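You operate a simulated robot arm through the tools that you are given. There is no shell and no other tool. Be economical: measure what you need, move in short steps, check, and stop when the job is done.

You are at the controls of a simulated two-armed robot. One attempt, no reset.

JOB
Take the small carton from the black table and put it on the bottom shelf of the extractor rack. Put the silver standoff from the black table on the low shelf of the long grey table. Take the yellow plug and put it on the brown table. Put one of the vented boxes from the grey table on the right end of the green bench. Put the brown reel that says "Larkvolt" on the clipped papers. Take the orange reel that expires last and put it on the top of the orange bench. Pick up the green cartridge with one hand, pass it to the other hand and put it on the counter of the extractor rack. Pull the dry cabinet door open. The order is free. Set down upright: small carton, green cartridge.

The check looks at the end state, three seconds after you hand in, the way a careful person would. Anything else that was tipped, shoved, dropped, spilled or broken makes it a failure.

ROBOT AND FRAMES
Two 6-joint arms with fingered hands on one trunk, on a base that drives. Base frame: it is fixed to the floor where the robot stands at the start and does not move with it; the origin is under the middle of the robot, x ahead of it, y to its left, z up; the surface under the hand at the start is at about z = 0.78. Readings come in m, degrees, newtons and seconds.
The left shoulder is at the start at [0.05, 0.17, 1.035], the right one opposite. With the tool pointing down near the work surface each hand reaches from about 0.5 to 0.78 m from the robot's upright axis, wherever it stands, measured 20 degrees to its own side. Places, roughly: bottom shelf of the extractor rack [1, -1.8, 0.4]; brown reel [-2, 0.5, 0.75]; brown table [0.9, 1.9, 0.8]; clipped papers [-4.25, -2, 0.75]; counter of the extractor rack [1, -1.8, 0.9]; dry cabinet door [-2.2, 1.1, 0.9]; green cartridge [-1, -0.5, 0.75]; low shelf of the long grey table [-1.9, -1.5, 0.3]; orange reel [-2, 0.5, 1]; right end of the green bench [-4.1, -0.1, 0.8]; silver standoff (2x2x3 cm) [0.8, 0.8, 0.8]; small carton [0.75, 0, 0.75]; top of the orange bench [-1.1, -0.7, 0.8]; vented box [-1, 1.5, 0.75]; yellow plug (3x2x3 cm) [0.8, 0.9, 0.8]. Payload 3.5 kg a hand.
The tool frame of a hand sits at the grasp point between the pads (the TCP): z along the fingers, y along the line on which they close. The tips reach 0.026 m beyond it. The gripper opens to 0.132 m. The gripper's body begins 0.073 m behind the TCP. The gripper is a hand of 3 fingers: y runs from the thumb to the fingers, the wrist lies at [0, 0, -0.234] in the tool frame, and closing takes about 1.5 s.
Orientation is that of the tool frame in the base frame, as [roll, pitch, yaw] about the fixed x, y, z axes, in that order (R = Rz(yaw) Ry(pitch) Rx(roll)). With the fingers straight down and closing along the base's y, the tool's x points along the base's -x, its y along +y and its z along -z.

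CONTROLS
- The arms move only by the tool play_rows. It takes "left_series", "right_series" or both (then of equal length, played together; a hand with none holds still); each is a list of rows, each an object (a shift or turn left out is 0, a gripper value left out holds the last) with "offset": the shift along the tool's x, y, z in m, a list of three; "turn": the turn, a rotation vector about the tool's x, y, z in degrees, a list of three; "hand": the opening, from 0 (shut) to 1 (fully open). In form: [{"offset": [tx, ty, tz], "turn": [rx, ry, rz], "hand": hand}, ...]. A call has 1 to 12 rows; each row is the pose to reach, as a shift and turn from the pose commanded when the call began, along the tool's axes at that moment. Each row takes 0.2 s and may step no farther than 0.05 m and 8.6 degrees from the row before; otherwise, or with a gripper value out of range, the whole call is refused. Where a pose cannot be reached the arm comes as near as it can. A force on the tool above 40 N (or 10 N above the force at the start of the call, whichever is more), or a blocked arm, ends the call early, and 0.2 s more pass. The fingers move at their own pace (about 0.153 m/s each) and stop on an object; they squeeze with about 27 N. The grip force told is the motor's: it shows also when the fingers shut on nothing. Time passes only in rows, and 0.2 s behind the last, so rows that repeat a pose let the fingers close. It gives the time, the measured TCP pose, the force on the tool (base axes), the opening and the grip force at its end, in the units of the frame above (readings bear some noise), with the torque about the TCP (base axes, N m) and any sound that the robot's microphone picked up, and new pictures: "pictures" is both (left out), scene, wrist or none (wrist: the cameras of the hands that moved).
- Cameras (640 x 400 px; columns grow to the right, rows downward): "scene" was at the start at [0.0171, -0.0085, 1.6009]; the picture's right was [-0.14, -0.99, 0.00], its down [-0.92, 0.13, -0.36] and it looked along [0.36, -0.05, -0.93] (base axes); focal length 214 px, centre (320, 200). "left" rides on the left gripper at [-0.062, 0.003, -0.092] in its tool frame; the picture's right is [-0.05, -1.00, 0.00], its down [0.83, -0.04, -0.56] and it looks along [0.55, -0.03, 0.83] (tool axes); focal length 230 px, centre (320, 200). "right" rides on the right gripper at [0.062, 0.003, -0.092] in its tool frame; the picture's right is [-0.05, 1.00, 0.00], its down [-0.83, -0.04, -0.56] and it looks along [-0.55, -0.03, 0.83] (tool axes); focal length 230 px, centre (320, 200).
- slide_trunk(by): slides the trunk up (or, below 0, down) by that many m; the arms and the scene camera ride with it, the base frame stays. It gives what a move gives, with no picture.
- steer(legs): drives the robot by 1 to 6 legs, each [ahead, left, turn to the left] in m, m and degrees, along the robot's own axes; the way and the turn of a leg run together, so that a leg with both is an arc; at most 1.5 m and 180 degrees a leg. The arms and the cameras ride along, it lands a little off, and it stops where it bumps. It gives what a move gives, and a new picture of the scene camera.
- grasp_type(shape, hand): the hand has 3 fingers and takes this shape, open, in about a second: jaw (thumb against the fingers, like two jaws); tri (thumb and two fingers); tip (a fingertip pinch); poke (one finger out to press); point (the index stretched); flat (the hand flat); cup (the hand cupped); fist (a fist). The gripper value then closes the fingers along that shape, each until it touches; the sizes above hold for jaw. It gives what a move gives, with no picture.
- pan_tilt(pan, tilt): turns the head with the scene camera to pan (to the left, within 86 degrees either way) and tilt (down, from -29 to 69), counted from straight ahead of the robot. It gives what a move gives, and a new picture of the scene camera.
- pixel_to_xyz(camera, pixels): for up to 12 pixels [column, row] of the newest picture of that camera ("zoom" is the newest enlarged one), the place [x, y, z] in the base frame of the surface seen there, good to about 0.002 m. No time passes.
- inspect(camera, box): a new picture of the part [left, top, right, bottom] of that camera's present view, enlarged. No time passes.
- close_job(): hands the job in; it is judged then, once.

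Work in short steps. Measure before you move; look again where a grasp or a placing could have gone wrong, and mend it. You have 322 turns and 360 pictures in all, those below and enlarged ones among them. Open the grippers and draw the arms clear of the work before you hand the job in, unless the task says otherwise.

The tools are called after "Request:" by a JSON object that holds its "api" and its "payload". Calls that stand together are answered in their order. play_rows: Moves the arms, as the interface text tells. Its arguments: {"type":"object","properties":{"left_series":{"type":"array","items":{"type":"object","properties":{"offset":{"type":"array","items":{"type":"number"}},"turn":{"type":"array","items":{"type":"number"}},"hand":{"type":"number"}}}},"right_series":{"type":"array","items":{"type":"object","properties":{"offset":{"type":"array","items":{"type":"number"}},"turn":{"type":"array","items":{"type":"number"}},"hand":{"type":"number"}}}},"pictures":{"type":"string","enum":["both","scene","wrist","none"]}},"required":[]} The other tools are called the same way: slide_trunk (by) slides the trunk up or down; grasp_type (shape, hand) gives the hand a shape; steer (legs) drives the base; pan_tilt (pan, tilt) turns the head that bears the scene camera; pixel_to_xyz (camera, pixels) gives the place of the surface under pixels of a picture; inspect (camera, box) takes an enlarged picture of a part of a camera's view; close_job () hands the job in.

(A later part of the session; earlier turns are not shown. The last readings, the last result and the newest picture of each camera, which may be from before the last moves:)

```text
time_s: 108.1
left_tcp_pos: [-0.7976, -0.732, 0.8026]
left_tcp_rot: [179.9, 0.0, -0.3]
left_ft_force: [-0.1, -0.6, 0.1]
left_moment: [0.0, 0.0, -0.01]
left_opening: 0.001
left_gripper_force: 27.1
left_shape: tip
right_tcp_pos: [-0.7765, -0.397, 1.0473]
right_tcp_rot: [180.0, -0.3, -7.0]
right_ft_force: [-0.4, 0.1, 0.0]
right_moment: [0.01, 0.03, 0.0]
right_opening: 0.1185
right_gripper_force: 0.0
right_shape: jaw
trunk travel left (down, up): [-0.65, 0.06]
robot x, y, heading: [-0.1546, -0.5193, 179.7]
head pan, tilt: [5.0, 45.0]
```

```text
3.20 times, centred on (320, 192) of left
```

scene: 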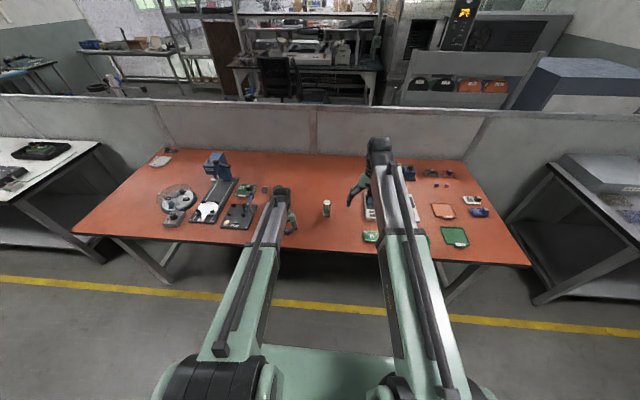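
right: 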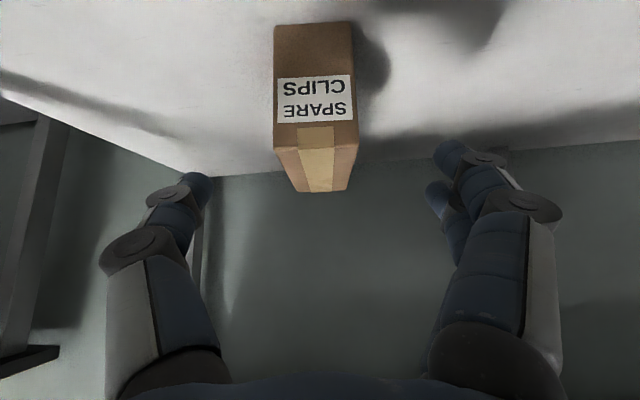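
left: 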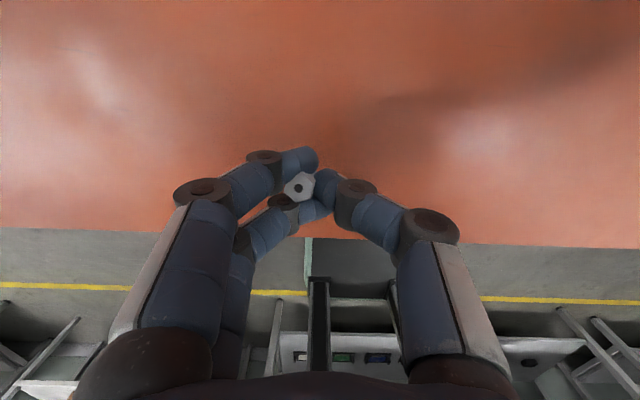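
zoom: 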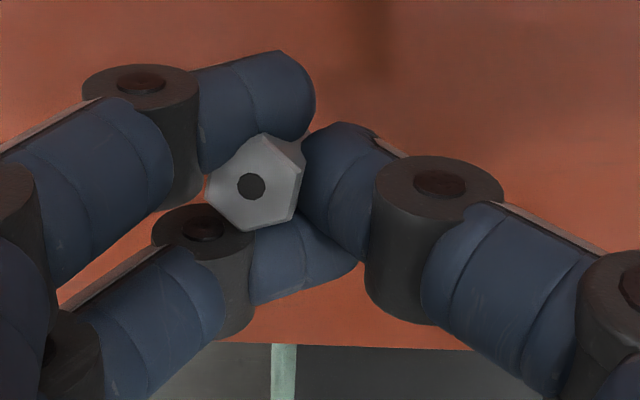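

I lower the last ~9 mm and release.

Request:
{"api": "play_rows", "payload": {"left_series": [{"offset": [0, 0, 0.005]}, {"offset": [0, 0, 0.009]}, {"offset": [0, 0, 0.009]}, {"offset": [0, 0, 0.009], "hand": 0.12}, {"offset": [0, 0, 0.009], "hand": 0.25}, {"offset": [0, 0, 0.009], "hand": 0.4}, {"offset": [0, 0, 0.009], "hand": 0.4}, {"offset": [0, 0, -0.03]}, {"offset": [0, 0, -0.07]}, {"offset": [0, 0, -0.12]}], "pictures": "wrist"}}

Request:
{"api": "inspect", "payload": {"camera": "left", "box": [240, 80, 400, 180]}}

```text
time_s: 110.3
left_tcp_pos: [-0.7987, -0.7302, 0.9234]
left_tcp_rot: [-180.0, 0.0, -0.3]
left_ft_force: [-0.3, -1.1, -0.4]
left_moment: [0.01, 0.01, -0.05]
left_opening: 0.0529
left_gripper_force: 0.1
left_shape: tip
right_tcp_pos: [-0.7743, -0.3956, 1.0477]
right_tcp_rot: [-179.9, -0.2, -7.0]
right_ft_force: [-0.2, -0.8, -0.6]
right_moment: [0.0, 0.01, 0.01]
right_opening: 0.1187
right_gripper_force: 0.1
right_shape: jaw
trunk travel left (down, up): [-0.65, 0.06]
robot x, y, heading: [-0.1502, -0.5171, 179.5]
head pan, tilt: [5.0, 45.0]
```

left: 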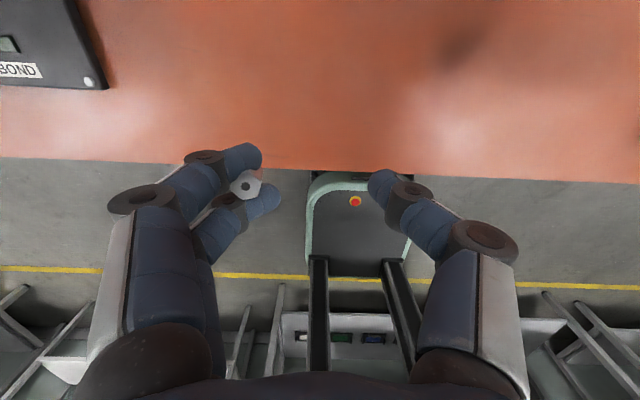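

```text
4.00 times, centred on (320, 130) of left
```

zoom: 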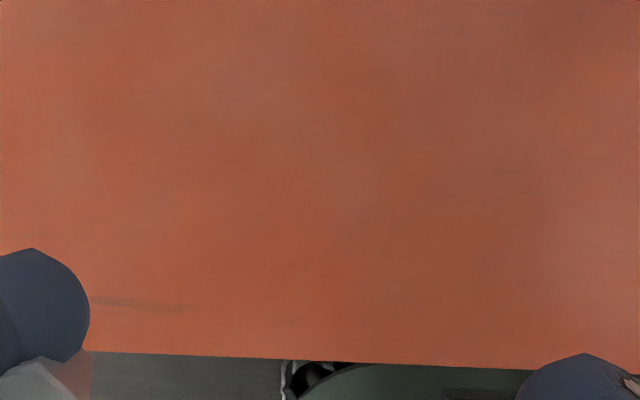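

The standoff stayed wedged between the two fingers. I measure it, then lower again and change the shape to release it at the surface.

Request:
{"api": "pixel_to_xyz", "payload": {"camera": "left", "pixels": [[247, 184], [243, 182], [258, 185], [240, 150], [270, 195]]}}

Request:
{"api": "inspect", "payload": {"camera": "left", "box": [180, 130, 340, 230]}}

```text
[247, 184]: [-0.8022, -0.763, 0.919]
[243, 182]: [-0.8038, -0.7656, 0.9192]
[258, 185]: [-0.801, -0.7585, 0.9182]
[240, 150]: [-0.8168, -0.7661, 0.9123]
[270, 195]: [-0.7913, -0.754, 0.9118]
```

```text
4.00 times, centred on (260, 180) of left
```

zoom: 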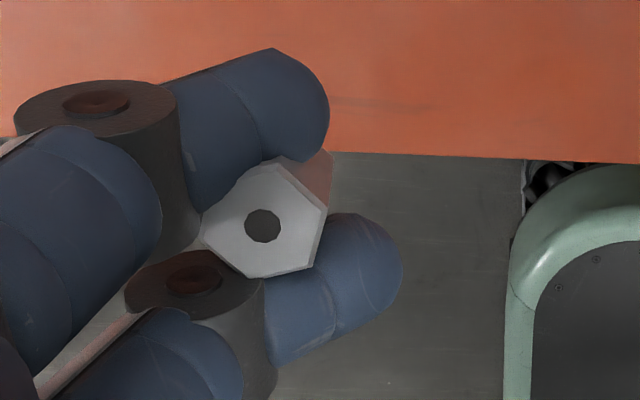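

It is firmly wedged even with the thumb open, so I leave the hand as it is, raise it, and drive north to the grey table.

Request:
{"api": "play_rows", "payload": {"left_series": [{"offset": [0.04, 0.03, -0.03]}, {"offset": [0.08, 0.06, -0.06]}, {"offset": [0.12, 0.09, -0.09]}, {"offset": [0.16, 0.12, -0.11]}, {"offset": [0.18, 0.16, -0.11]}], "pictures": "none"}}

Request:
{"api": "steer", "payload": {"legs": [[-0.15, 0, 0], [0, -1.4, 0], [0, -0.4, 0]]}}

Request:
{"api": "pan_tilt", "payload": {"pan": -10, "tilt": 40}}

Request:
{"api": "inspect", "payload": {"camera": "left", "box": [180, 130, 340, 230]}}

```text
refused: row 1 steps farther than a row can; nothing moved
```

```text
time_s: 120.4
left_tcp_pos: [-0.6174, 1.1032, 0.9239]
left_tcp_rot: [179.9, 0.0, -1.9]
left_ft_force: [-0.5, -0.5, 0.2]
left_moment: [-0.01, -0.01, 0.0]
left_opening: 0.0528
left_gripper_force: 0.0
left_shape: tip
right_tcp_pos: [-0.5838, 1.4343, 1.0479]
right_tcp_rot: [-180.0, -0.3, -8.6]
right_ft_force: [0.5, -0.1, 0.5]
right_moment: [0.01, 0.0, 0.01]
right_opening: 0.1186
right_gripper_force: 0.0
right_shape: jaw
trunk travel left (down, up): [-0.65, 0.06]
robot x, y, heading: [0.0381, 1.2931, 178.3]
head pan, tilt: [5.0, 45.0]
```

scene: 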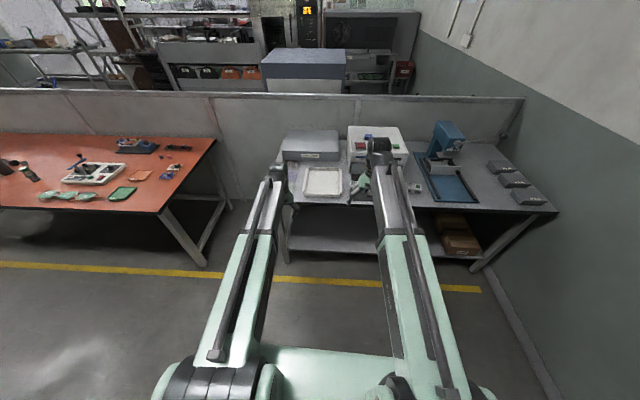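

```text
time_s: 121.2
left_tcp_pos: [-0.6161, 1.1017, 0.9239]
left_tcp_rot: [180.0, 0.0, -1.9]
left_ft_force: [0.1, -0.1, 0.4]
left_moment: [0.01, 0.05, 0.0]
left_opening: 0.0529
left_gripper_force: 0.0
left_shape: tip
right_tcp_pos: [-0.5829, 1.4344, 1.0483]
right_tcp_rot: [-179.9, -0.3, -8.6]
right_ft_force: [0.2, 0.1, -0.2]
right_moment: [-0.04, -0.02, 0.04]
right_opening: 0.1186
right_gripper_force: 0.0
right_shape: jaw
trunk travel left (down, up): [-0.65, 0.06]
robot x, y, heading: [0.0385, 1.2914, 177.9]
head pan, tilt: [-10.0, 40.0]
```

scene: 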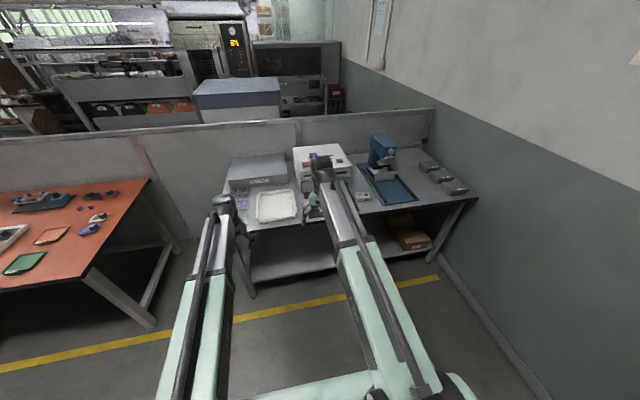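

```text
4.00 times, centred on (260, 180) of left
```

zoom: 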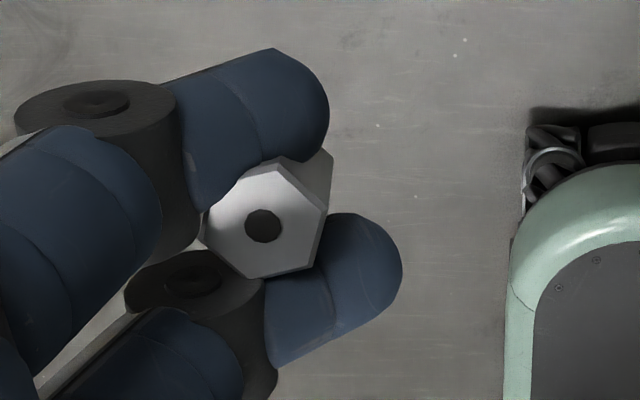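

Standoff still wedged. I view the boxes through the right wrist camera and zoom the scene.

Request:
{"api": "inspect", "payload": {"camera": "right", "box": [0, 0, 640, 400]}}

Request:
{"api": "inspect", "payload": {"camera": "scene", "box": [220, 120, 480, 280]}}

```text
1.00 times, centred on (320, 200) of right (not enlarged: the box is as wide or as high as the picture)
```

zoom: 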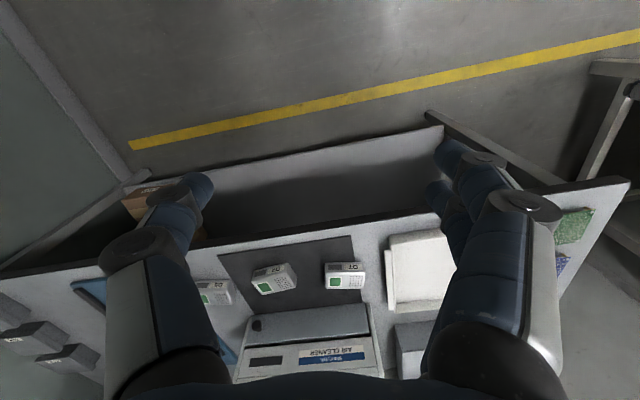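

```text
2.46 times, centred on (350, 200) of scene
```

zoom: 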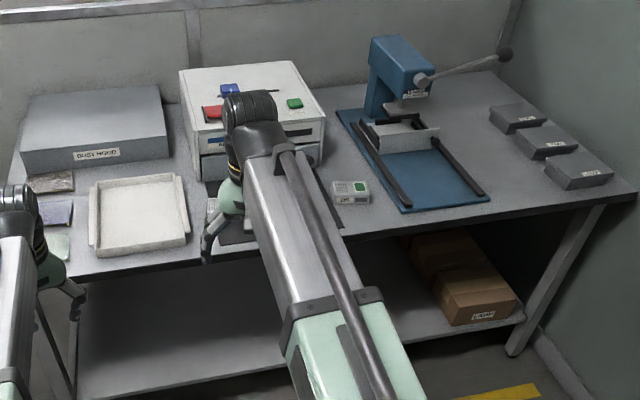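

Request:
{"api": "inspect", "payload": {"camera": "right", "box": [180, 220, 400, 357]}}

Request:
{"api": "pixel_to_xyz", "payload": {"camera": "right", "pixels": [[345, 275], [325, 265], [364, 265], [328, 288], [362, 288], [345, 263], [275, 280], [254, 272], [292, 266], [260, 294], [296, 287], [40, 335]]}}

```text
2.91 times, centred on (290, 288) of right
```

zoom: 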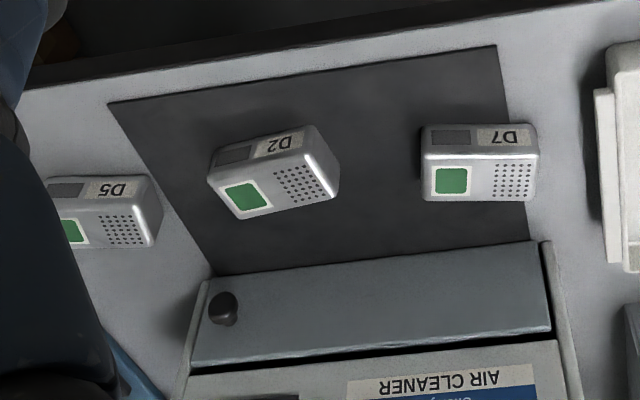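

```text
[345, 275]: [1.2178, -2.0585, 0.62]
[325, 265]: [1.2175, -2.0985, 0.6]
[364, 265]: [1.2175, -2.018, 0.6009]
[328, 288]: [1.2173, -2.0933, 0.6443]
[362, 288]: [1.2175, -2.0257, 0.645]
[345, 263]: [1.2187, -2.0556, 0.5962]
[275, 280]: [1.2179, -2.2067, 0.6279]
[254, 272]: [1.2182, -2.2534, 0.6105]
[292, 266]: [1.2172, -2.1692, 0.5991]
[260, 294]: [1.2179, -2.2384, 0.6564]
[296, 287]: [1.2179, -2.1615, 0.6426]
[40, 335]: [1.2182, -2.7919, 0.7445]
```

The vented boxes are D2, D5, D7. I measure D7 and D2 in the zoom.

Request:
{"api": "pixel_to_xyz", "payload": {"camera": "zoom", "pixels": [[426, 162], [534, 162], [426, 196], [526, 198], [480, 180], [480, 138], [217, 180], [305, 155], [237, 215], [330, 190], [470, 100], [270, 185]]}}

```text
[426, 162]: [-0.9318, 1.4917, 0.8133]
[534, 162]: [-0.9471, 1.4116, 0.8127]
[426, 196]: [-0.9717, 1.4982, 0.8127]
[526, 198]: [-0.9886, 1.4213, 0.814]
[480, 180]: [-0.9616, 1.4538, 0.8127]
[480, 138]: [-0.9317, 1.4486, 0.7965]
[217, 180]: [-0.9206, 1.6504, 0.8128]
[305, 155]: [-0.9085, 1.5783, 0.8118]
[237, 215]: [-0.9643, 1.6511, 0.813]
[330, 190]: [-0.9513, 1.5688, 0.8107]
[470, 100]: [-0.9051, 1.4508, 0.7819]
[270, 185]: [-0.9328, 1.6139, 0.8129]
```

D7 centre ≈(−0.961,1.456), long axis yawed ~−11°, top z 0.813. First retract/raise the left arm, then drive forward 0.33 m.

Request:
{"api": "play_rows", "payload": {"left_series": [{"offset": [0.028, 0.03, -0.017]}, {"offset": [0.056, 0.06, -0.034]}, {"offset": [0.084, 0.09, -0.051]}, {"offset": [0.112, 0.12, -0.068]}, {"offset": [0.14, 0.15, -0.085]}, {"offset": [0.168, 0.18, -0.1]}], "pictures": "none"}}

Request:
{"api": "steer", "payload": {"legs": [[0.32, 0, 1.9]]}}

Request:
{"api": "inspect", "payload": {"camera": "right", "box": [160, 100, 480, 300]}}

```text
time_s: 122.5
left_tcp_pos: [-0.453, 0.9183, 1.0251]
left_tcp_rot: [179.9, -0.1, -1.8]
left_ft_force: [0.8, 0.0, 0.6]
left_moment: [0.02, -0.02, 0.0]
left_opening: 0.0528
left_gripper_force: 0.0
left_shape: tip
right_tcp_pos: [-0.5829, 1.4337, 1.048]
right_tcp_rot: [-179.8, -0.2, -8.7]
right_ft_force: [-0.2, -0.4, -0.4]
right_moment: [-0.01, -0.01, 0.0]
right_opening: 0.1185
right_gripper_force: 0.0
right_shape: jaw
trunk travel left (down, up): [-0.65, 0.06]
robot x, y, heading: [0.0393, 1.2928, 177.9]
head pan, tilt: [-10.0, 40.0]
```

```text
time_s: 124.7
left_tcp_pos: [-0.7668, 0.9052, 1.0242]
left_tcp_rot: [-180.0, 0.1, 0.0]
left_ft_force: [-0.2, -1.3, -0.4]
left_moment: [0.03, -0.06, 0.02]
left_opening: 0.0526
left_gripper_force: 0.0
left_shape: tip
right_tcp_pos: [-0.9135, 1.4178, 1.0473]
right_tcp_rot: [-179.8, -0.2, -6.7]
right_ft_force: [-0.4, 0.5, -0.4]
right_moment: [0.05, -0.03, -0.04]
right_opening: 0.119
right_gripper_force: 0.1
right_shape: jaw
trunk travel left (down, up): [-0.65, 0.06]
robot x, y, heading: [-0.2894, 1.2959, -180.2]
head pan, tilt: [-10.0, 40.0]
```

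scene: 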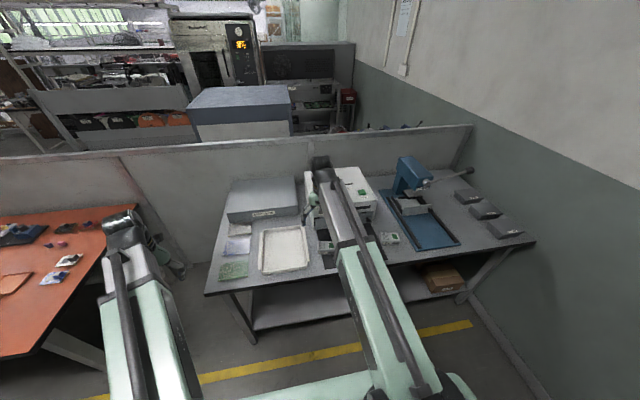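

```text
2.00 times, centred on (320, 200) of right
```

zoom: 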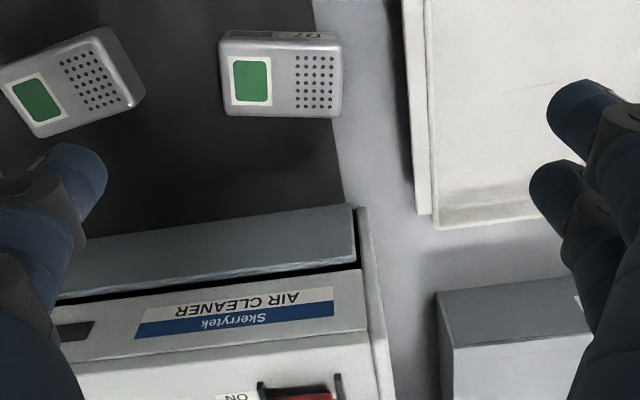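

Request:
{"api": "pixel_to_xyz", "payload": {"camera": "zoom", "pixels": [[224, 60], [338, 62], [226, 108], [336, 112], [280, 85], [405, 100], [415, 50], [140, 90], [200, 220], [340, 215]]}}

```text
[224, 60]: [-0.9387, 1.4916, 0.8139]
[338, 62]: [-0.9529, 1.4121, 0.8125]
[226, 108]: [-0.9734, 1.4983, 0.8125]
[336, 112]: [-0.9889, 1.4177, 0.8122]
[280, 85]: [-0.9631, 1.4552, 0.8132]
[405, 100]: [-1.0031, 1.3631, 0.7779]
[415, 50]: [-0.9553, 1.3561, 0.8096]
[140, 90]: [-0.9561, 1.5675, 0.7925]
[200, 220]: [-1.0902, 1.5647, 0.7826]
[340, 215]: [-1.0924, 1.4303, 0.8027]
```

Box centre (−0.963,1.455). I move over it, opening 0.8, aligning yaw, and descend.

Request:
{"api": "play_rows", "payload": {"right_series": [{"offset": [-0.0267, -0.0155, 0.03], "turn": [0, 0, 2], "hand": 0.82}, {"offset": [-0.0535, -0.0311, 0.06], "turn": [0, 0, 4.1]}, {"offset": [-0.0535, -0.0311, 0.105], "turn": [0, 0, 4.1]}, {"offset": [-0.0535, -0.0311, 0.15], "turn": [0, 0, 4.1]}, {"offset": [-0.0535, -0.0311, 0.18], "turn": [0, 0, 4.1]}, {"offset": [-0.0535, -0.0311, 0.18], "turn": [0, 0, 4.1]}], "pictures": "wrist"}}

```text
time_s: 126.1
left_tcp_pos: [-0.7666, 0.9059, 1.0234]
left_tcp_rot: [180.0, 0.0, 0.1]
left_ft_force: [-0.4, 0.1, 0.0]
left_moment: [-0.01, 0.06, 0.0]
left_opening: 0.0526
left_gripper_force: 0.0
left_shape: tip
right_tcp_pos: [-0.9643, 1.4553, 0.8689]
right_tcp_rot: [-179.9, -0.2, -10.9]
right_ft_force: [-0.1, -0.9, -0.8]
right_moment: [0.03, -0.03, 0.0]
right_opening: 0.1085
right_gripper_force: 0.0
right_shape: jaw
trunk travel left (down, up): [-0.65, 0.06]
robot x, y, heading: [-0.29, 1.3006, -180.1]
head pan, tilt: [-10.0, 40.0]
```

right: 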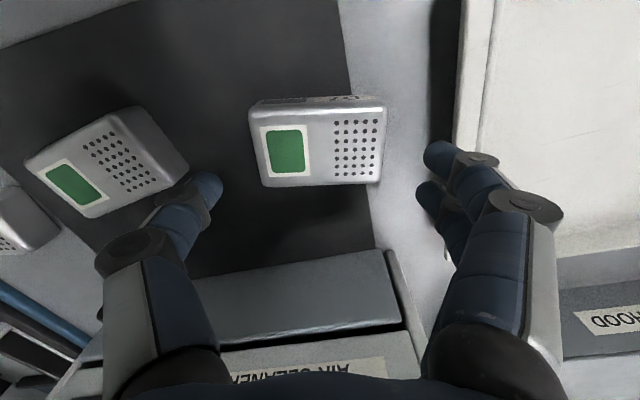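

Well centred. Descend 5.6 cm and close.

Request:
{"api": "play_rows", "payload": {"right_series": [{"offset": [0, 0, 0.025]}, {"offset": [0, 0, 0.045]}, {"offset": [0, 0, 0.055]}, {"offset": [0, 0, 0.055], "hand": 0.45}, {"offset": [0, 0, 0.055]}, {"offset": [0, 0, 0.055]}, {"offset": [0, 0, 0.055]}, {"offset": [0, 0, 0.055]}], "pictures": "wrist"}}

```text
time_s: 127.9
left_tcp_pos: [-0.7658, 0.9061, 1.0252]
left_tcp_rot: [179.9, 0.1, 0.1]
left_ft_force: [0.0, 0.4, 0.3]
left_moment: [0.02, 0.01, 0.03]
left_opening: 0.0528
left_gripper_force: 0.2
left_shape: tip
right_tcp_pos: [-0.9626, 1.4552, 0.8147]
right_tcp_rot: [-179.9, -0.2, -10.8]
right_ft_force: [0.0, 0.8, 0.6]
right_moment: [-0.01, 0.0, 0.02]
right_opening: 0.0842
right_gripper_force: 27.1
right_shape: jaw
trunk travel left (down, up): [-0.65, 0.06]
robot x, y, heading: [-0.2866, 1.3001, -179.8]
head pan, tilt: [-10.0, 40.0]
```

right: 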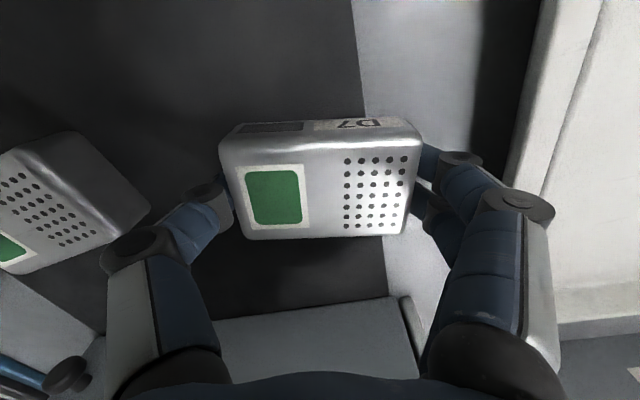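

Gripped (0.084 m, 27 N). Lift slowly and draw back.

Request:
{"api": "play_rows", "payload": {"right_series": [{"offset": [0, 0, -0.02], "hand": 0.3}, {"offset": [0, 0, -0.06]}, {"offset": [0, 0, -0.1]}, {"offset": [0, 0, -0.14]}, {"offset": [0.02, 0, -0.18]}, {"offset": [0.04, 0, -0.22]}], "pictures": "wrist"}}

```text
time_s: 129.3
left_tcp_pos: [-0.7671, 0.9057, 1.0256]
left_tcp_rot: [180.0, 0.0, 0.2]
left_ft_force: [-0.2, 0.5, 0.3]
left_moment: [-0.03, -0.01, 0.0]
left_opening: 0.053
left_gripper_force: 0.1
left_shape: tip
right_tcp_pos: [-0.9234, 1.4485, 1.0348]
right_tcp_rot: [-179.9, -0.2, -10.7]
right_ft_force: [-0.4, 0.1, -1.2]
right_moment: [-0.02, 0.01, -0.02]
right_opening: 0.0842
right_gripper_force: 26.7
right_shape: jaw
trunk travel left (down, up): [-0.65, 0.06]
robot x, y, heading: [-0.2909, 1.2978, -179.9]
head pan, tilt: [-10.0, 40.0]
```

right: 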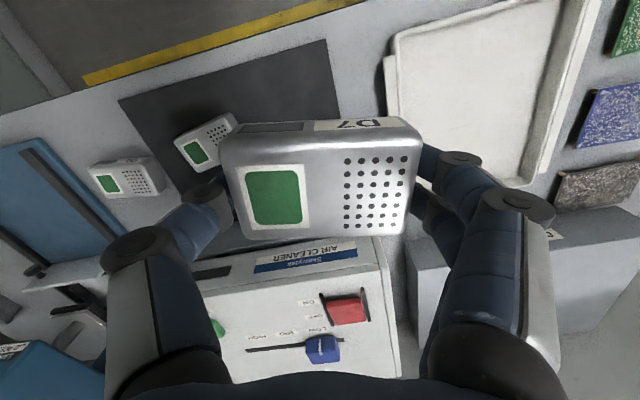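

Box held. I drive back into the aisle and south along it.

Request:
{"api": "steer", "payload": {"legs": [[-0.28, 0, 0], [0, 1.5, 0], [0, 1.5, 0], [0, 1.3, 0]]}}

Request:
{"api": "pan_tilt", "payload": {"pan": 40, "tilt": 20}}

```text
time_s: 151.4
left_tcp_pos: [-0.4049, -3.3737, 1.0238]
left_tcp_rot: [-179.9, 0.0, 0.4]
left_ft_force: [0.6, 0.0, 0.7]
left_moment: [0.03, 0.0, 0.01]
left_opening: 0.0531
left_gripper_force: 0.1
left_shape: tip
right_tcp_pos: [-0.5653, -2.834, 1.0329]
right_tcp_rot: [-179.8, -0.1, -10.4]
right_ft_force: [0.1, -1.0, -2.2]
right_moment: [0.03, -0.03, -0.01]
right_opening: 0.0844
right_gripper_force: 27.7
right_shape: jaw
trunk travel left (down, up): [-0.65, 0.06]
robot x, y, heading: [0.072, -2.9818, -179.9]
head pan, tilt: [-10.0, 40.0]
```

scene: 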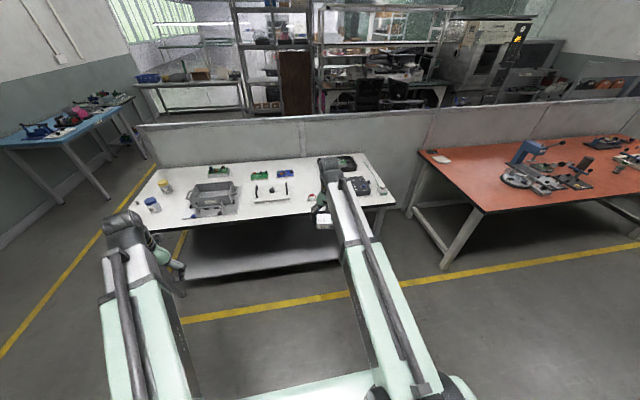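

```text
time_s: 152.6
left_tcp_pos: [-0.4047, -3.3735, 1.0237]
left_tcp_rot: [-180.0, 0.0, 0.4]
left_ft_force: [0.7, 0.4, -0.7]
left_moment: [-0.02, 0.0, -0.02]
left_opening: 0.0528
left_gripper_force: 0.0
left_shape: tip
right_tcp_pos: [-0.5639, -2.8318, 1.0342]
right_tcp_rot: [-179.9, -0.2, -10.5]
right_ft_force: [-0.7, 0.6, -2.5]
right_moment: [0.0, -0.02, -0.02]
right_opening: 0.0839
right_gripper_force: 27.2
right_shape: jaw
trunk travel left (down, up): [-0.65, 0.06]
robot x, y, heading: [0.0728, -2.9759, -179.8]
head pan, tilt: [40.0, 20.0]
```

scene: 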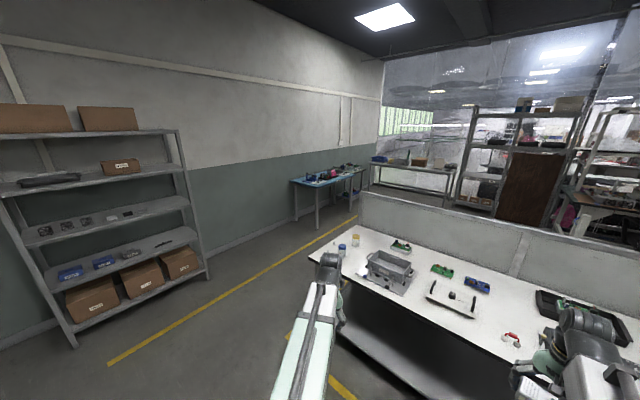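

Request:
{"api": "pixel_to_xyz", "payload": {"camera": "scene", "pixels": [[335, 230], [358, 195], [210, 278], [360, 210], [75, 345], [290, 182], [317, 225], [365, 230], [450, 205], [375, 180]]}}

```text
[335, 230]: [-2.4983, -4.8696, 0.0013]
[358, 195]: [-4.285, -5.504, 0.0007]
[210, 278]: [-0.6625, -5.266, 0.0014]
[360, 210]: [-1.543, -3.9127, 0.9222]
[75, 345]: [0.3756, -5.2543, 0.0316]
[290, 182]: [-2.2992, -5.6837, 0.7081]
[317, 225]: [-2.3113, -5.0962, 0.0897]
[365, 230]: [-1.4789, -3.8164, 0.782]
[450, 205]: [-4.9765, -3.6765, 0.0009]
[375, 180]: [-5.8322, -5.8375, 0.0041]
```

The gap south of the partition is y −3.95…−5.1. I drive to y≈−4.5, then west to x≈−2.7.

Request:
{"api": "steer", "payload": {"legs": [[0, 1.48, 0], [1.4, 0, 0], [1.3, 0, 0]]}}

Request:
{"api": "pan_tilt", "payload": {"pan": -80, "tilt": 20}}

Request:
{"api": "pan_tilt", "payload": {"pan": -30, "tilt": 20}}

```text
time_s: 172.8
left_tcp_pos: [-3.0851, -4.8924, 1.0231]
left_tcp_rot: [180.0, 0.0, -0.2]
left_ft_force: [-0.6, 0.4, -0.7]
left_moment: [-0.01, 0.01, 0.02]
left_opening: 0.0528
left_gripper_force: 0.1
left_shape: tip
right_tcp_pos: [-3.2412, -4.3504, 1.0317]
right_tcp_rot: [-179.9, -0.3, -10.9]
right_ft_force: [-0.8, 0.2, -1.2]
right_moment: [-0.02, 0.0, -0.04]
right_opening: 0.0839
right_gripper_force: 27.1
right_shape: jaw
trunk travel left (down, up): [-0.65, 0.06]
robot x, y, heading: [-2.6056, -4.5023, 179.8]
head pan, tilt: [40.0, 20.0]
```

scene: 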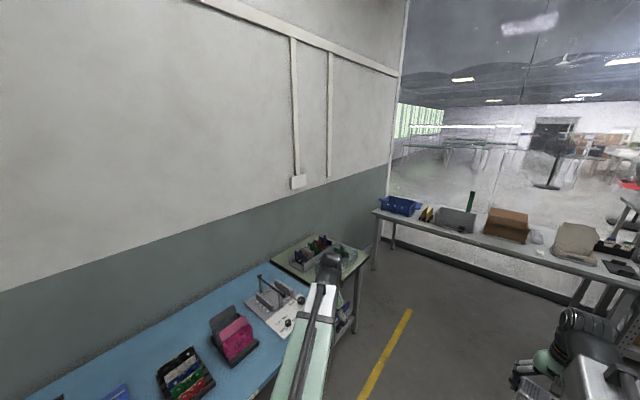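

```text
time_s: 174.8
left_tcp_pos: [-3.0861, -4.8933, 1.0236]
left_tcp_rot: [-180.0, 0.0, 0.0]
left_ft_force: [0.2, -0.4, -0.4]
left_moment: [-0.01, 0.01, 0.02]
left_opening: 0.0527
left_gripper_force: 0.0
left_shape: tip
right_tcp_pos: [-3.2414, -4.3504, 1.034]
right_tcp_rot: [-179.9, -0.2, -10.9]
right_ft_force: [-0.2, -0.6, -1.5]
right_moment: [-0.03, 0.01, 0.04]
right_opening: 0.0841
right_gripper_force: 26.9
right_shape: jaw
trunk travel left (down, up): [-0.65, 0.06]
robot x, y, heading: [-2.6074, -4.501, 180.0]
head pan, tilt: [-80.0, 20.0]
```

scene: 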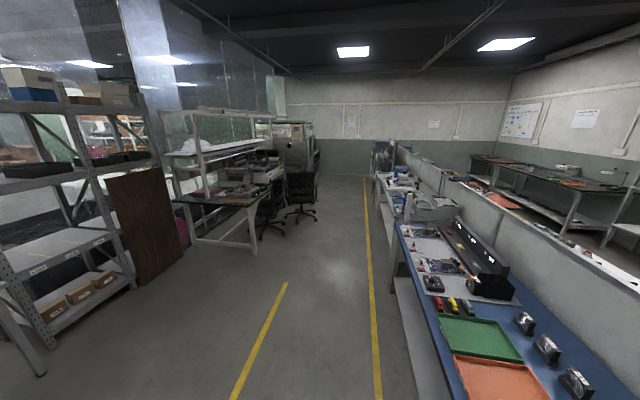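

```text
time_s: 175.9
left_tcp_pos: [-3.0859, -4.8922, 1.0245]
left_tcp_rot: [180.0, 0.0, -0.1]
left_ft_force: [0.0, 0.5, -0.6]
left_moment: [0.02, -0.02, 0.0]
left_opening: 0.0531
left_gripper_force: 0.2
left_shape: tip
right_tcp_pos: [-3.2405, -4.3491, 1.0342]
right_tcp_rot: [-179.9, -0.2, -11.1]
right_ft_force: [-0.2, 0.9, -1.5]
right_moment: [0.01, -0.02, -0.02]
right_opening: 0.0841
right_gripper_force: 27.2
right_shape: jaw
trunk travel left (down, up): [-0.65, 0.06]
robot x, y, heading: [-2.6094, -4.5061, 180.1]
head pan, tilt: [-30.0, 20.0]
```

scene: 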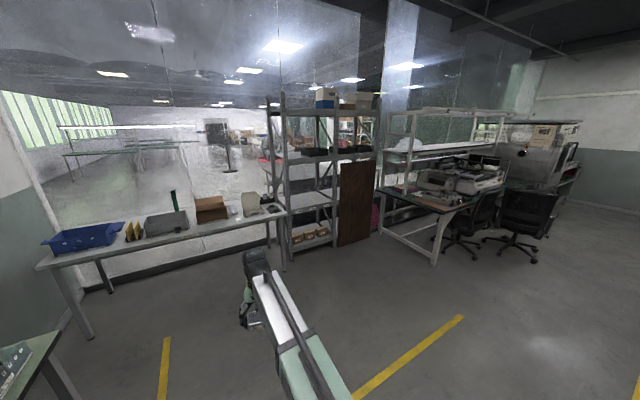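

I measure the aisle: east table edges, desk and chair on the west side.

Request:
{"api": "pixel_to_xyz", "payload": {"camera": "scene", "pixels": [[435, 265], [386, 228], [470, 265], [550, 262], [445, 210], [525, 200], [505, 188], [290, 265], [400, 180], [470, 178]]}}

Request:
{"api": "steer", "payload": {"legs": [[0.25, 0, 0], [0, -1.4, 0]]}}

Request:
{"api": "pan_tilt", "payload": {"pan": -86, "tilt": 25}}

```text
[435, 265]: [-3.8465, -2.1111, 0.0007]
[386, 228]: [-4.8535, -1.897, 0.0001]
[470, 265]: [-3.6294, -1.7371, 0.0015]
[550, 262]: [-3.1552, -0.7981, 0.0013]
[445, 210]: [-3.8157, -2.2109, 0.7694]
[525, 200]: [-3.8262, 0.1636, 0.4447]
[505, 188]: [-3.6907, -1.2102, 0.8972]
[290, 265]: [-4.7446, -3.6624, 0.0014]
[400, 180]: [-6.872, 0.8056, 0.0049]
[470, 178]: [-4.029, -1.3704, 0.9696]
```

```text
time_s: 184.4
left_tcp_pos: [-3.3328, -3.4723, 1.0219]
left_tcp_rot: [-179.9, 0.0, -0.7]
left_ft_force: [-0.3, 0.9, -1.0]
left_moment: [0.01, 0.02, 0.03]
left_opening: 0.0528
left_gripper_force: 0.0
left_shape: tip
right_tcp_pos: [-3.4823, -2.9294, 1.034]
right_tcp_rot: [-180.0, -0.2, -11.6]
right_ft_force: [0.7, -0.2, -1.4]
right_moment: [0.02, 0.01, -0.02]
right_opening: 0.0839
right_gripper_force: 27.2
right_shape: jaw
trunk travel left (down, up): [-0.65, 0.06]
robot x, y, heading: [-2.8505, -3.0845, 179.1]
head pan, tilt: [-30.0, 20.0]
```

scene: 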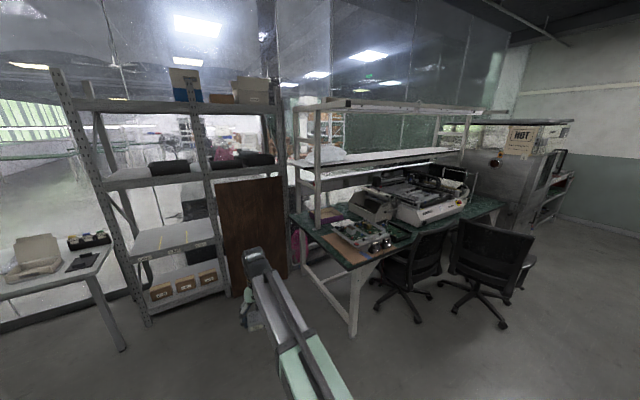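

```text
time_s: 185.7
left_tcp_pos: [-3.3324, -3.4733, 1.0237]
left_tcp_rot: [-179.9, 0.0, -0.8]
left_ft_force: [0.4, 0.0, -0.9]
left_moment: [0.0, -0.01, 0.03]
left_opening: 0.0528
left_gripper_force: 0.0
left_shape: tip
right_tcp_pos: [-3.4822, -2.9296, 1.0332]
right_tcp_rot: [-179.9, -0.2, -11.6]
right_ft_force: [-0.3, -0.7, -2.4]
right_moment: [0.02, -0.02, 0.03]
right_opening: 0.084
right_gripper_force: 26.7
right_shape: jaw
trunk travel left (down, up): [-0.65, 0.06]
robot x, y, heading: [-2.8446, -3.0907, 179.4]
head pan, tilt: [-85.9, 25.0]
```

scene: 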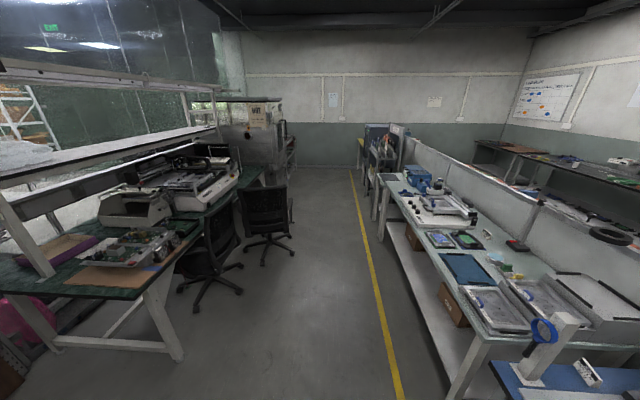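

I measure the long grey table on the east side and its low shelf.

Request:
{"api": "pixel_to_xyz", "payload": {"camera": "scene", "pixels": [[483, 335], [400, 210], [445, 350], [420, 290], [395, 240], [455, 305], [413, 240], [380, 178], [440, 330], [405, 262], [270, 230], [240, 265]]}}

Request:
{"api": "inspect", "payload": {"camera": "scene", "box": [340, 160, 600, 400]}}

```text
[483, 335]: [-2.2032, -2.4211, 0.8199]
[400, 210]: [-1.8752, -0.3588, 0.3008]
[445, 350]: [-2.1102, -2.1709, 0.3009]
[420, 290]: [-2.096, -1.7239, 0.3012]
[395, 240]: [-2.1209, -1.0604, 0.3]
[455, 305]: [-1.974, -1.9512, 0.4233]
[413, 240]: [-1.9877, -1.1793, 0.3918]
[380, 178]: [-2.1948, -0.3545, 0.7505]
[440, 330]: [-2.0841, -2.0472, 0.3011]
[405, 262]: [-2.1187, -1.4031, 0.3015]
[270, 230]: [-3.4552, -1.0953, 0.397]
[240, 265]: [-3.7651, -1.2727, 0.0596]
```

```text
1.67 times, centred on (470, 280) of scene
```

zoom: 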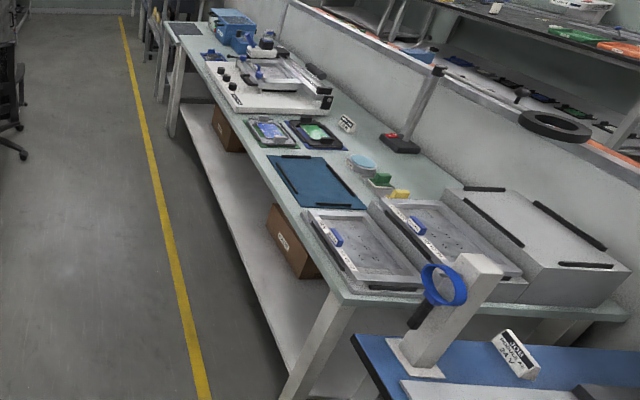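

Low shelf z 0.30, front x≈−2.15, free strip near y≈−1.55. To keep the right hand clear of the table I'll stand at heading −30°. First swing the right arm outwards.

Request:
{"api": "play_rows", "payload": {"right_series": [{"offset": [0.015, -0.039, 0]}, {"offset": [0.03, -0.077, 0]}, {"offset": [0.044, -0.116, 0]}, {"offset": [0.059, -0.155, 0]}, {"offset": [0.074, -0.194, 0]}, {"offset": [0.089, -0.232, 0]}, {"offset": [0.103, -0.271, 0]}], "pictures": "none"}}

Request:
{"api": "steer", "payload": {"legs": [[0.15, -0.2, 0], [0, 0, 75], [0, 0, 75]]}}

```text
time_s: 187.3
left_tcp_pos: [-3.3327, -3.4735, 1.0241]
left_tcp_rot: [179.8, 0.1, -0.7]
left_ft_force: [0.4, -0.4, -0.2]
left_moment: [0.02, -0.02, 0.03]
left_opening: 0.0527
left_gripper_force: 0.2
left_shape: tip
right_tcp_pos: [-3.3274, -2.6832, 1.0349]
right_tcp_rot: [-180.0, -0.2, -11.5]
right_ft_force: [-0.8, 0.6, -1.4]
right_moment: [-0.02, -0.02, 0.01]
right_opening: 0.0838
right_gripper_force: 27.2
right_shape: jaw
trunk travel left (down, up): [-0.65, 0.06]
robot x, y, heading: [-2.8502, -3.0897, 179.1]
head pan, tilt: [-85.9, 25.0]
```

```text
time_s: 195.5
left_tcp_pos: [-2.3864, -2.8012, 1.0232]
left_tcp_rot: [180.0, 0.0, 148.2]
left_ft_force: [-0.3, -0.3, -0.1]
left_moment: [0.01, 0.01, -0.01]
left_opening: 0.0529
left_gripper_force: 0.1
left_shape: tip
right_tcp_pos: [-2.796, -3.475, 1.035]
right_tcp_rot: [-180.0, -0.2, 137.2]
right_ft_force: [1.2, -1.3, -2.2]
right_moment: [-0.03, 0.0, -0.01]
right_opening: 0.0839
right_gripper_force: 27.3
right_shape: jaw
trunk travel left (down, up): [-0.65, 0.06]
robot x, y, heading: [-2.9995, -2.8802, -32.1]
head pan, tilt: [-85.9, 25.0]
```

scene: 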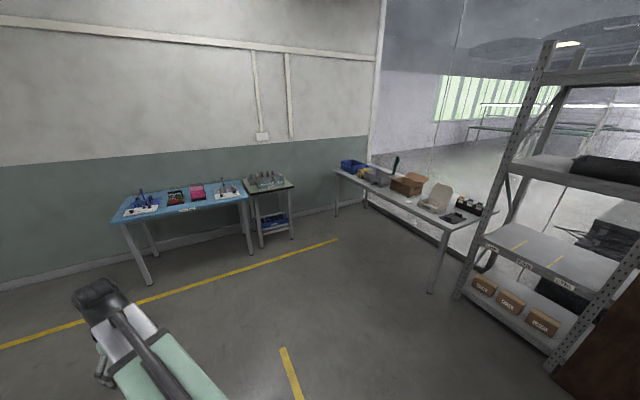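

I drive north along the aisle to about (−2.93,−1.50) keeping the heading.

Request:
{"api": "steer", "payload": {"legs": [[-0.675, 1.206, 0]]}}

Request:
{"api": "pan_tilt", "payload": {"pan": 25, "tilt": 45}}

Request:
{"api": "inspect", "payload": {"camera": "left", "box": [180, 130, 340, 230]}}

```text
time_s: 202.5
left_tcp_pos: [-2.3327, -1.4017, 1.0234]
left_tcp_rot: [179.9, 0.0, 149.2]
left_ft_force: [0.4, -0.5, -0.4]
left_moment: [-0.01, 0.01, -0.01]
left_opening: 0.0529
left_gripper_force: 0.0
left_shape: tip
right_tcp_pos: [-2.7332, -2.0827, 1.034]
right_tcp_rot: [-179.8, -0.2, 138.2]
right_ft_force: [-0.9, 0.4, -1.0]
right_moment: [-0.01, 0.0, -0.02]
right_opening: 0.0838
right_gripper_force: 26.4
right_shape: jaw
trunk travel left (down, up): [-0.65, 0.06]
robot x, y, heading: [-2.9425, -1.4959, -30.7]
head pan, tilt: [-85.9, 25.0]
```

scene: 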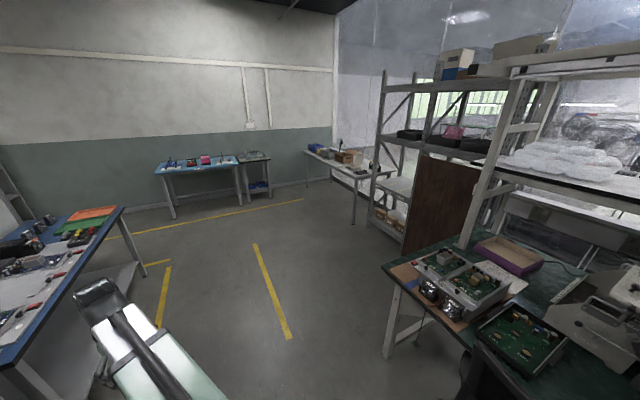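

```text
time_s: 204.3
left_tcp_pos: [-2.3325, -1.4036, 1.0238]
left_tcp_rot: [180.0, 0.1, 149.2]
left_ft_force: [-0.4, 0.1, -0.1]
left_moment: [-0.01, -0.05, 0.0]
left_opening: 0.0529
left_gripper_force: 0.0
left_shape: tip
right_tcp_pos: [-2.7329, -2.0829, 1.0346]
right_tcp_rot: [-179.9, -0.2, 138.3]
right_ft_force: [1.0, 0.1, -2.2]
right_moment: [-0.01, 0.02, 0.02]
right_opening: 0.0838
right_gripper_force: 26.7
right_shape: jaw
trunk travel left (down, up): [-0.65, 0.06]
robot x, y, heading: [-2.9489, -1.4913, -30.9]
head pan, tilt: [25.0, 45.0]
```

scene: 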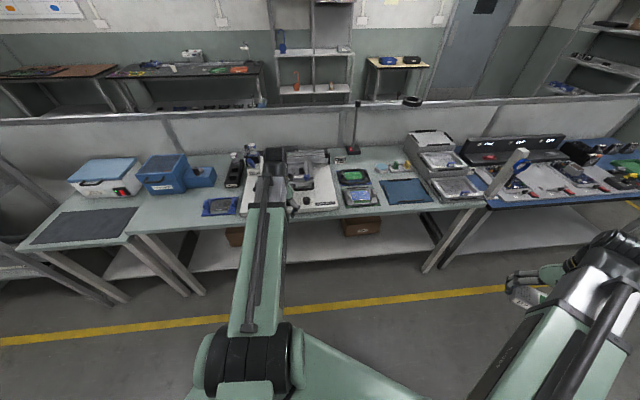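

```text
4.00 times, centred on (260, 180) of left
```

zoom: 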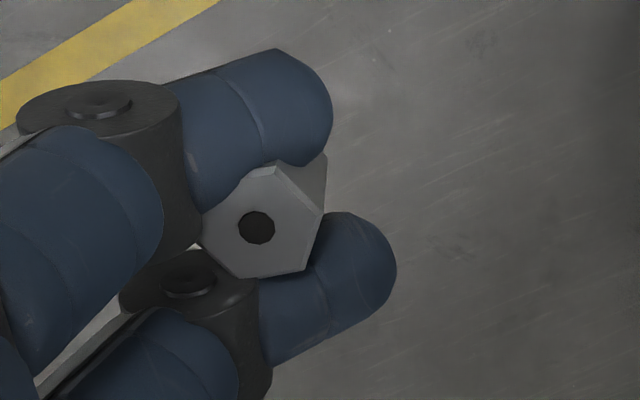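

Standoff still wedged. I measure shelf front edge and tabletop edge near the target.

Request:
{"api": "pixel_to_xyz", "payload": {"camera": "scene", "pixels": [[310, 235], [310, 252], [310, 258], [330, 240], [310, 212], [330, 222], [362, 228], [235, 240], [340, 232], [320, 245], [240, 258]]}}

Request:
{"api": "inspect", "payload": {"camera": "scene", "box": [180, 180, 440, 300]}}

```text
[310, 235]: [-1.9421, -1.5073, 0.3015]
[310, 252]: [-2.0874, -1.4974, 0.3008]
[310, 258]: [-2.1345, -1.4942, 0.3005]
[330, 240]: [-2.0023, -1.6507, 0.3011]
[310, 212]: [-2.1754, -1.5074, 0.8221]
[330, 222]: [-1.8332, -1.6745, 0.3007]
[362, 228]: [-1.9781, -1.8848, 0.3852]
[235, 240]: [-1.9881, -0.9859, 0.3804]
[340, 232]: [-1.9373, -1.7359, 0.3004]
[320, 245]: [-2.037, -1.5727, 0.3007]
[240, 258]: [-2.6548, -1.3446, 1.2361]
```

```text
2.46 times, centred on (310, 240) of scene
```

zoom: 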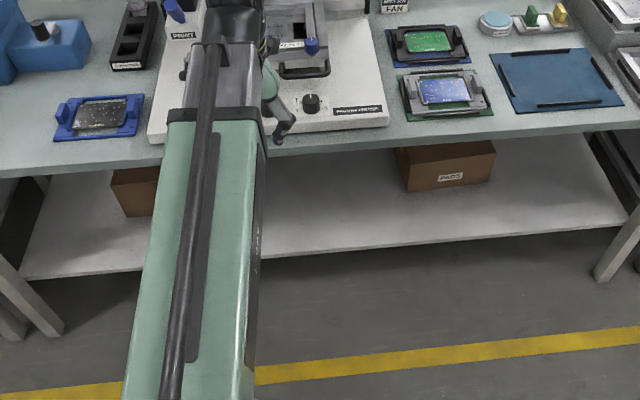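

I lower the trunk 0.6 m (both hands are still outside the table edge), then tilt the left hand 12° and check.

Request:
{"api": "slide_trunk", "payload": {"by": -0.6}}

Request:
{"api": "play_rows", "payload": {"left_series": [{"offset": [0, 0, -0.01], "turn": [0, -6, 0]}, {"offset": [0, 0, -0.01], "turn": [0, -12, 0]}, {"offset": [0, 0, -0.01], "turn": [0, -12, 0]}], "pictures": "both"}}

```text
refused: -0.6 is not a number from -0.4 to 0.4
```

```text
time_s: 205.2
left_tcp_pos: [-2.3342, -1.4041, 1.0338]
left_tcp_rot: [180.0, 12.1, 149.2]
left_ft_force: [1.0, 0.3, -0.6]
left_moment: [-0.02, 0.03, -0.03]
left_opening: 0.0529
left_gripper_force: 0.1
left_shape: tip
right_tcp_pos: [-2.7316, -2.0833, 1.0337]
right_tcp_rot: [-179.8, -0.1, 138.2]
right_ft_force: [-0.5, -0.1, -2.3]
right_moment: [0.0, 0.0, 0.04]
right_opening: 0.084
right_gripper_force: 27.1
right_shape: jaw
trunk travel left (down, up): [-0.65, 0.06]
robot x, y, heading: [-2.9466, -1.4897, -30.9]
head pan, tilt: [25.0, 45.0]
```

scene: 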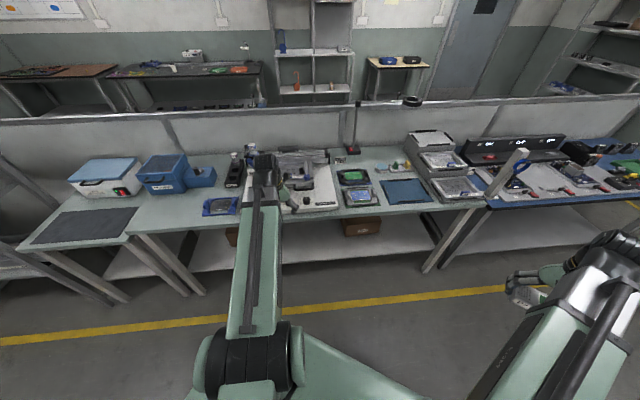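
left: 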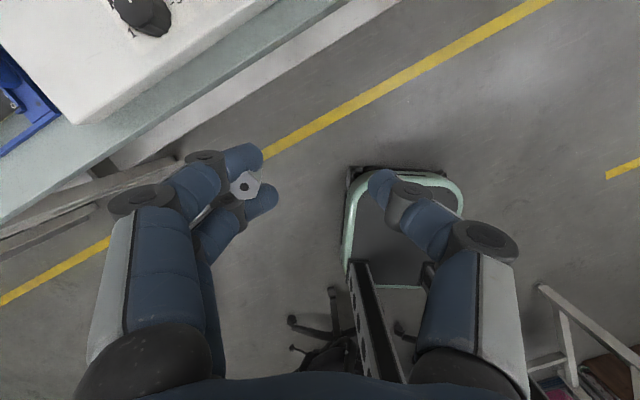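

The slide limit is 0.4 per call, so I do it in two steps.

Request:
{"api": "slide_trunk", "payload": {"by": -0.4}}

Request:
{"api": "slide_trunk", "payload": {"by": -0.2}}

Request:
{"api": "pan_tilt", "payload": {"pan": 20, "tilt": 35}}

```text
time_s: 209.0
left_tcp_pos: [-2.3339, -1.4024, 0.6346]
left_tcp_rot: [180.0, 12.0, 149.1]
left_ft_force: [-0.7, -0.8, -0.5]
left_moment: [-0.01, 0.01, -0.02]
left_opening: 0.0529
left_gripper_force: 0.1
left_shape: tip
right_tcp_pos: [-2.7338, -2.0838, 0.6343]
right_tcp_rot: [-179.8, -0.3, 138.3]
right_ft_force: [-1.0, -0.1, -0.4]
right_moment: [-0.01, 0.01, -0.01]
right_opening: 0.0838
right_gripper_force: 26.8
right_shape: jaw
trunk travel left (down, up): [-0.25, 0.46]
robot x, y, heading: [-2.944, -1.4948, -30.7]
head pan, tilt: [25.0, 45.0]
```

```text
time_s: 211.2
left_tcp_pos: [-2.3326, -1.4026, 0.4338]
left_tcp_rot: [180.0, 12.0, 149.2]
left_ft_force: [0.1, 0.3, -0.2]
left_moment: [0.01, 0.02, 0.0]
left_opening: 0.0529
left_gripper_force: 0.1
left_shape: tip
right_tcp_pos: [-2.7325, -2.0826, 0.4344]
right_tcp_rot: [-179.9, -0.2, 138.3]
right_ft_force: [1.4, -0.1, -1.4]
right_moment: [-0.03, 0.0, -0.01]
right_opening: 0.0837
right_gripper_force: 26.4
right_shape: jaw
trunk travel left (down, up): [-0.05, 0.66]
robot x, y, heading: [-2.9453, -1.4901, -30.7]
head pan, tilt: [25.0, 45.0]
```

```text
time_s: 211.9
left_tcp_pos: [-2.3329, -1.4036, 0.4341]
left_tcp_rot: [-179.9, 12.0, 149.1]
left_ft_force: [0.4, 0.0, 0.0]
left_moment: [0.01, 0.04, 0.01]
left_opening: 0.0527
left_gripper_force: 0.0
left_shape: tip
right_tcp_pos: [-2.7319, -2.0831, 0.4336]
right_tcp_rot: [-179.9, -0.3, 138.3]
right_ft_force: [-0.4, 0.3, -0.4]
right_moment: [0.0, 0.04, -0.02]
right_opening: 0.0837
right_gripper_force: 27.1
right_shape: jaw
trunk travel left (down, up): [-0.05, 0.66]
robot x, y, heading: [-2.9452, -1.4934, -30.7]
head pan, tilt: [20.0, 35.0]
```

scene: 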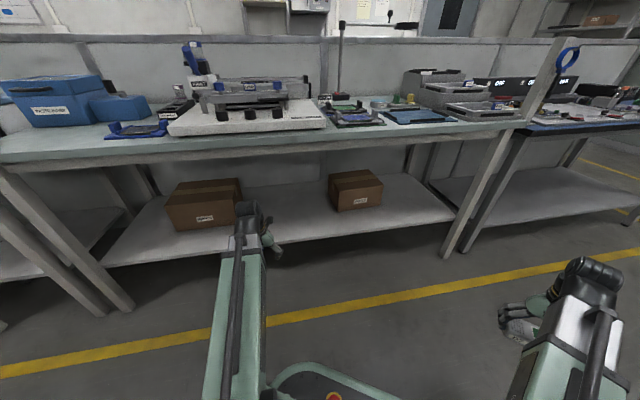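

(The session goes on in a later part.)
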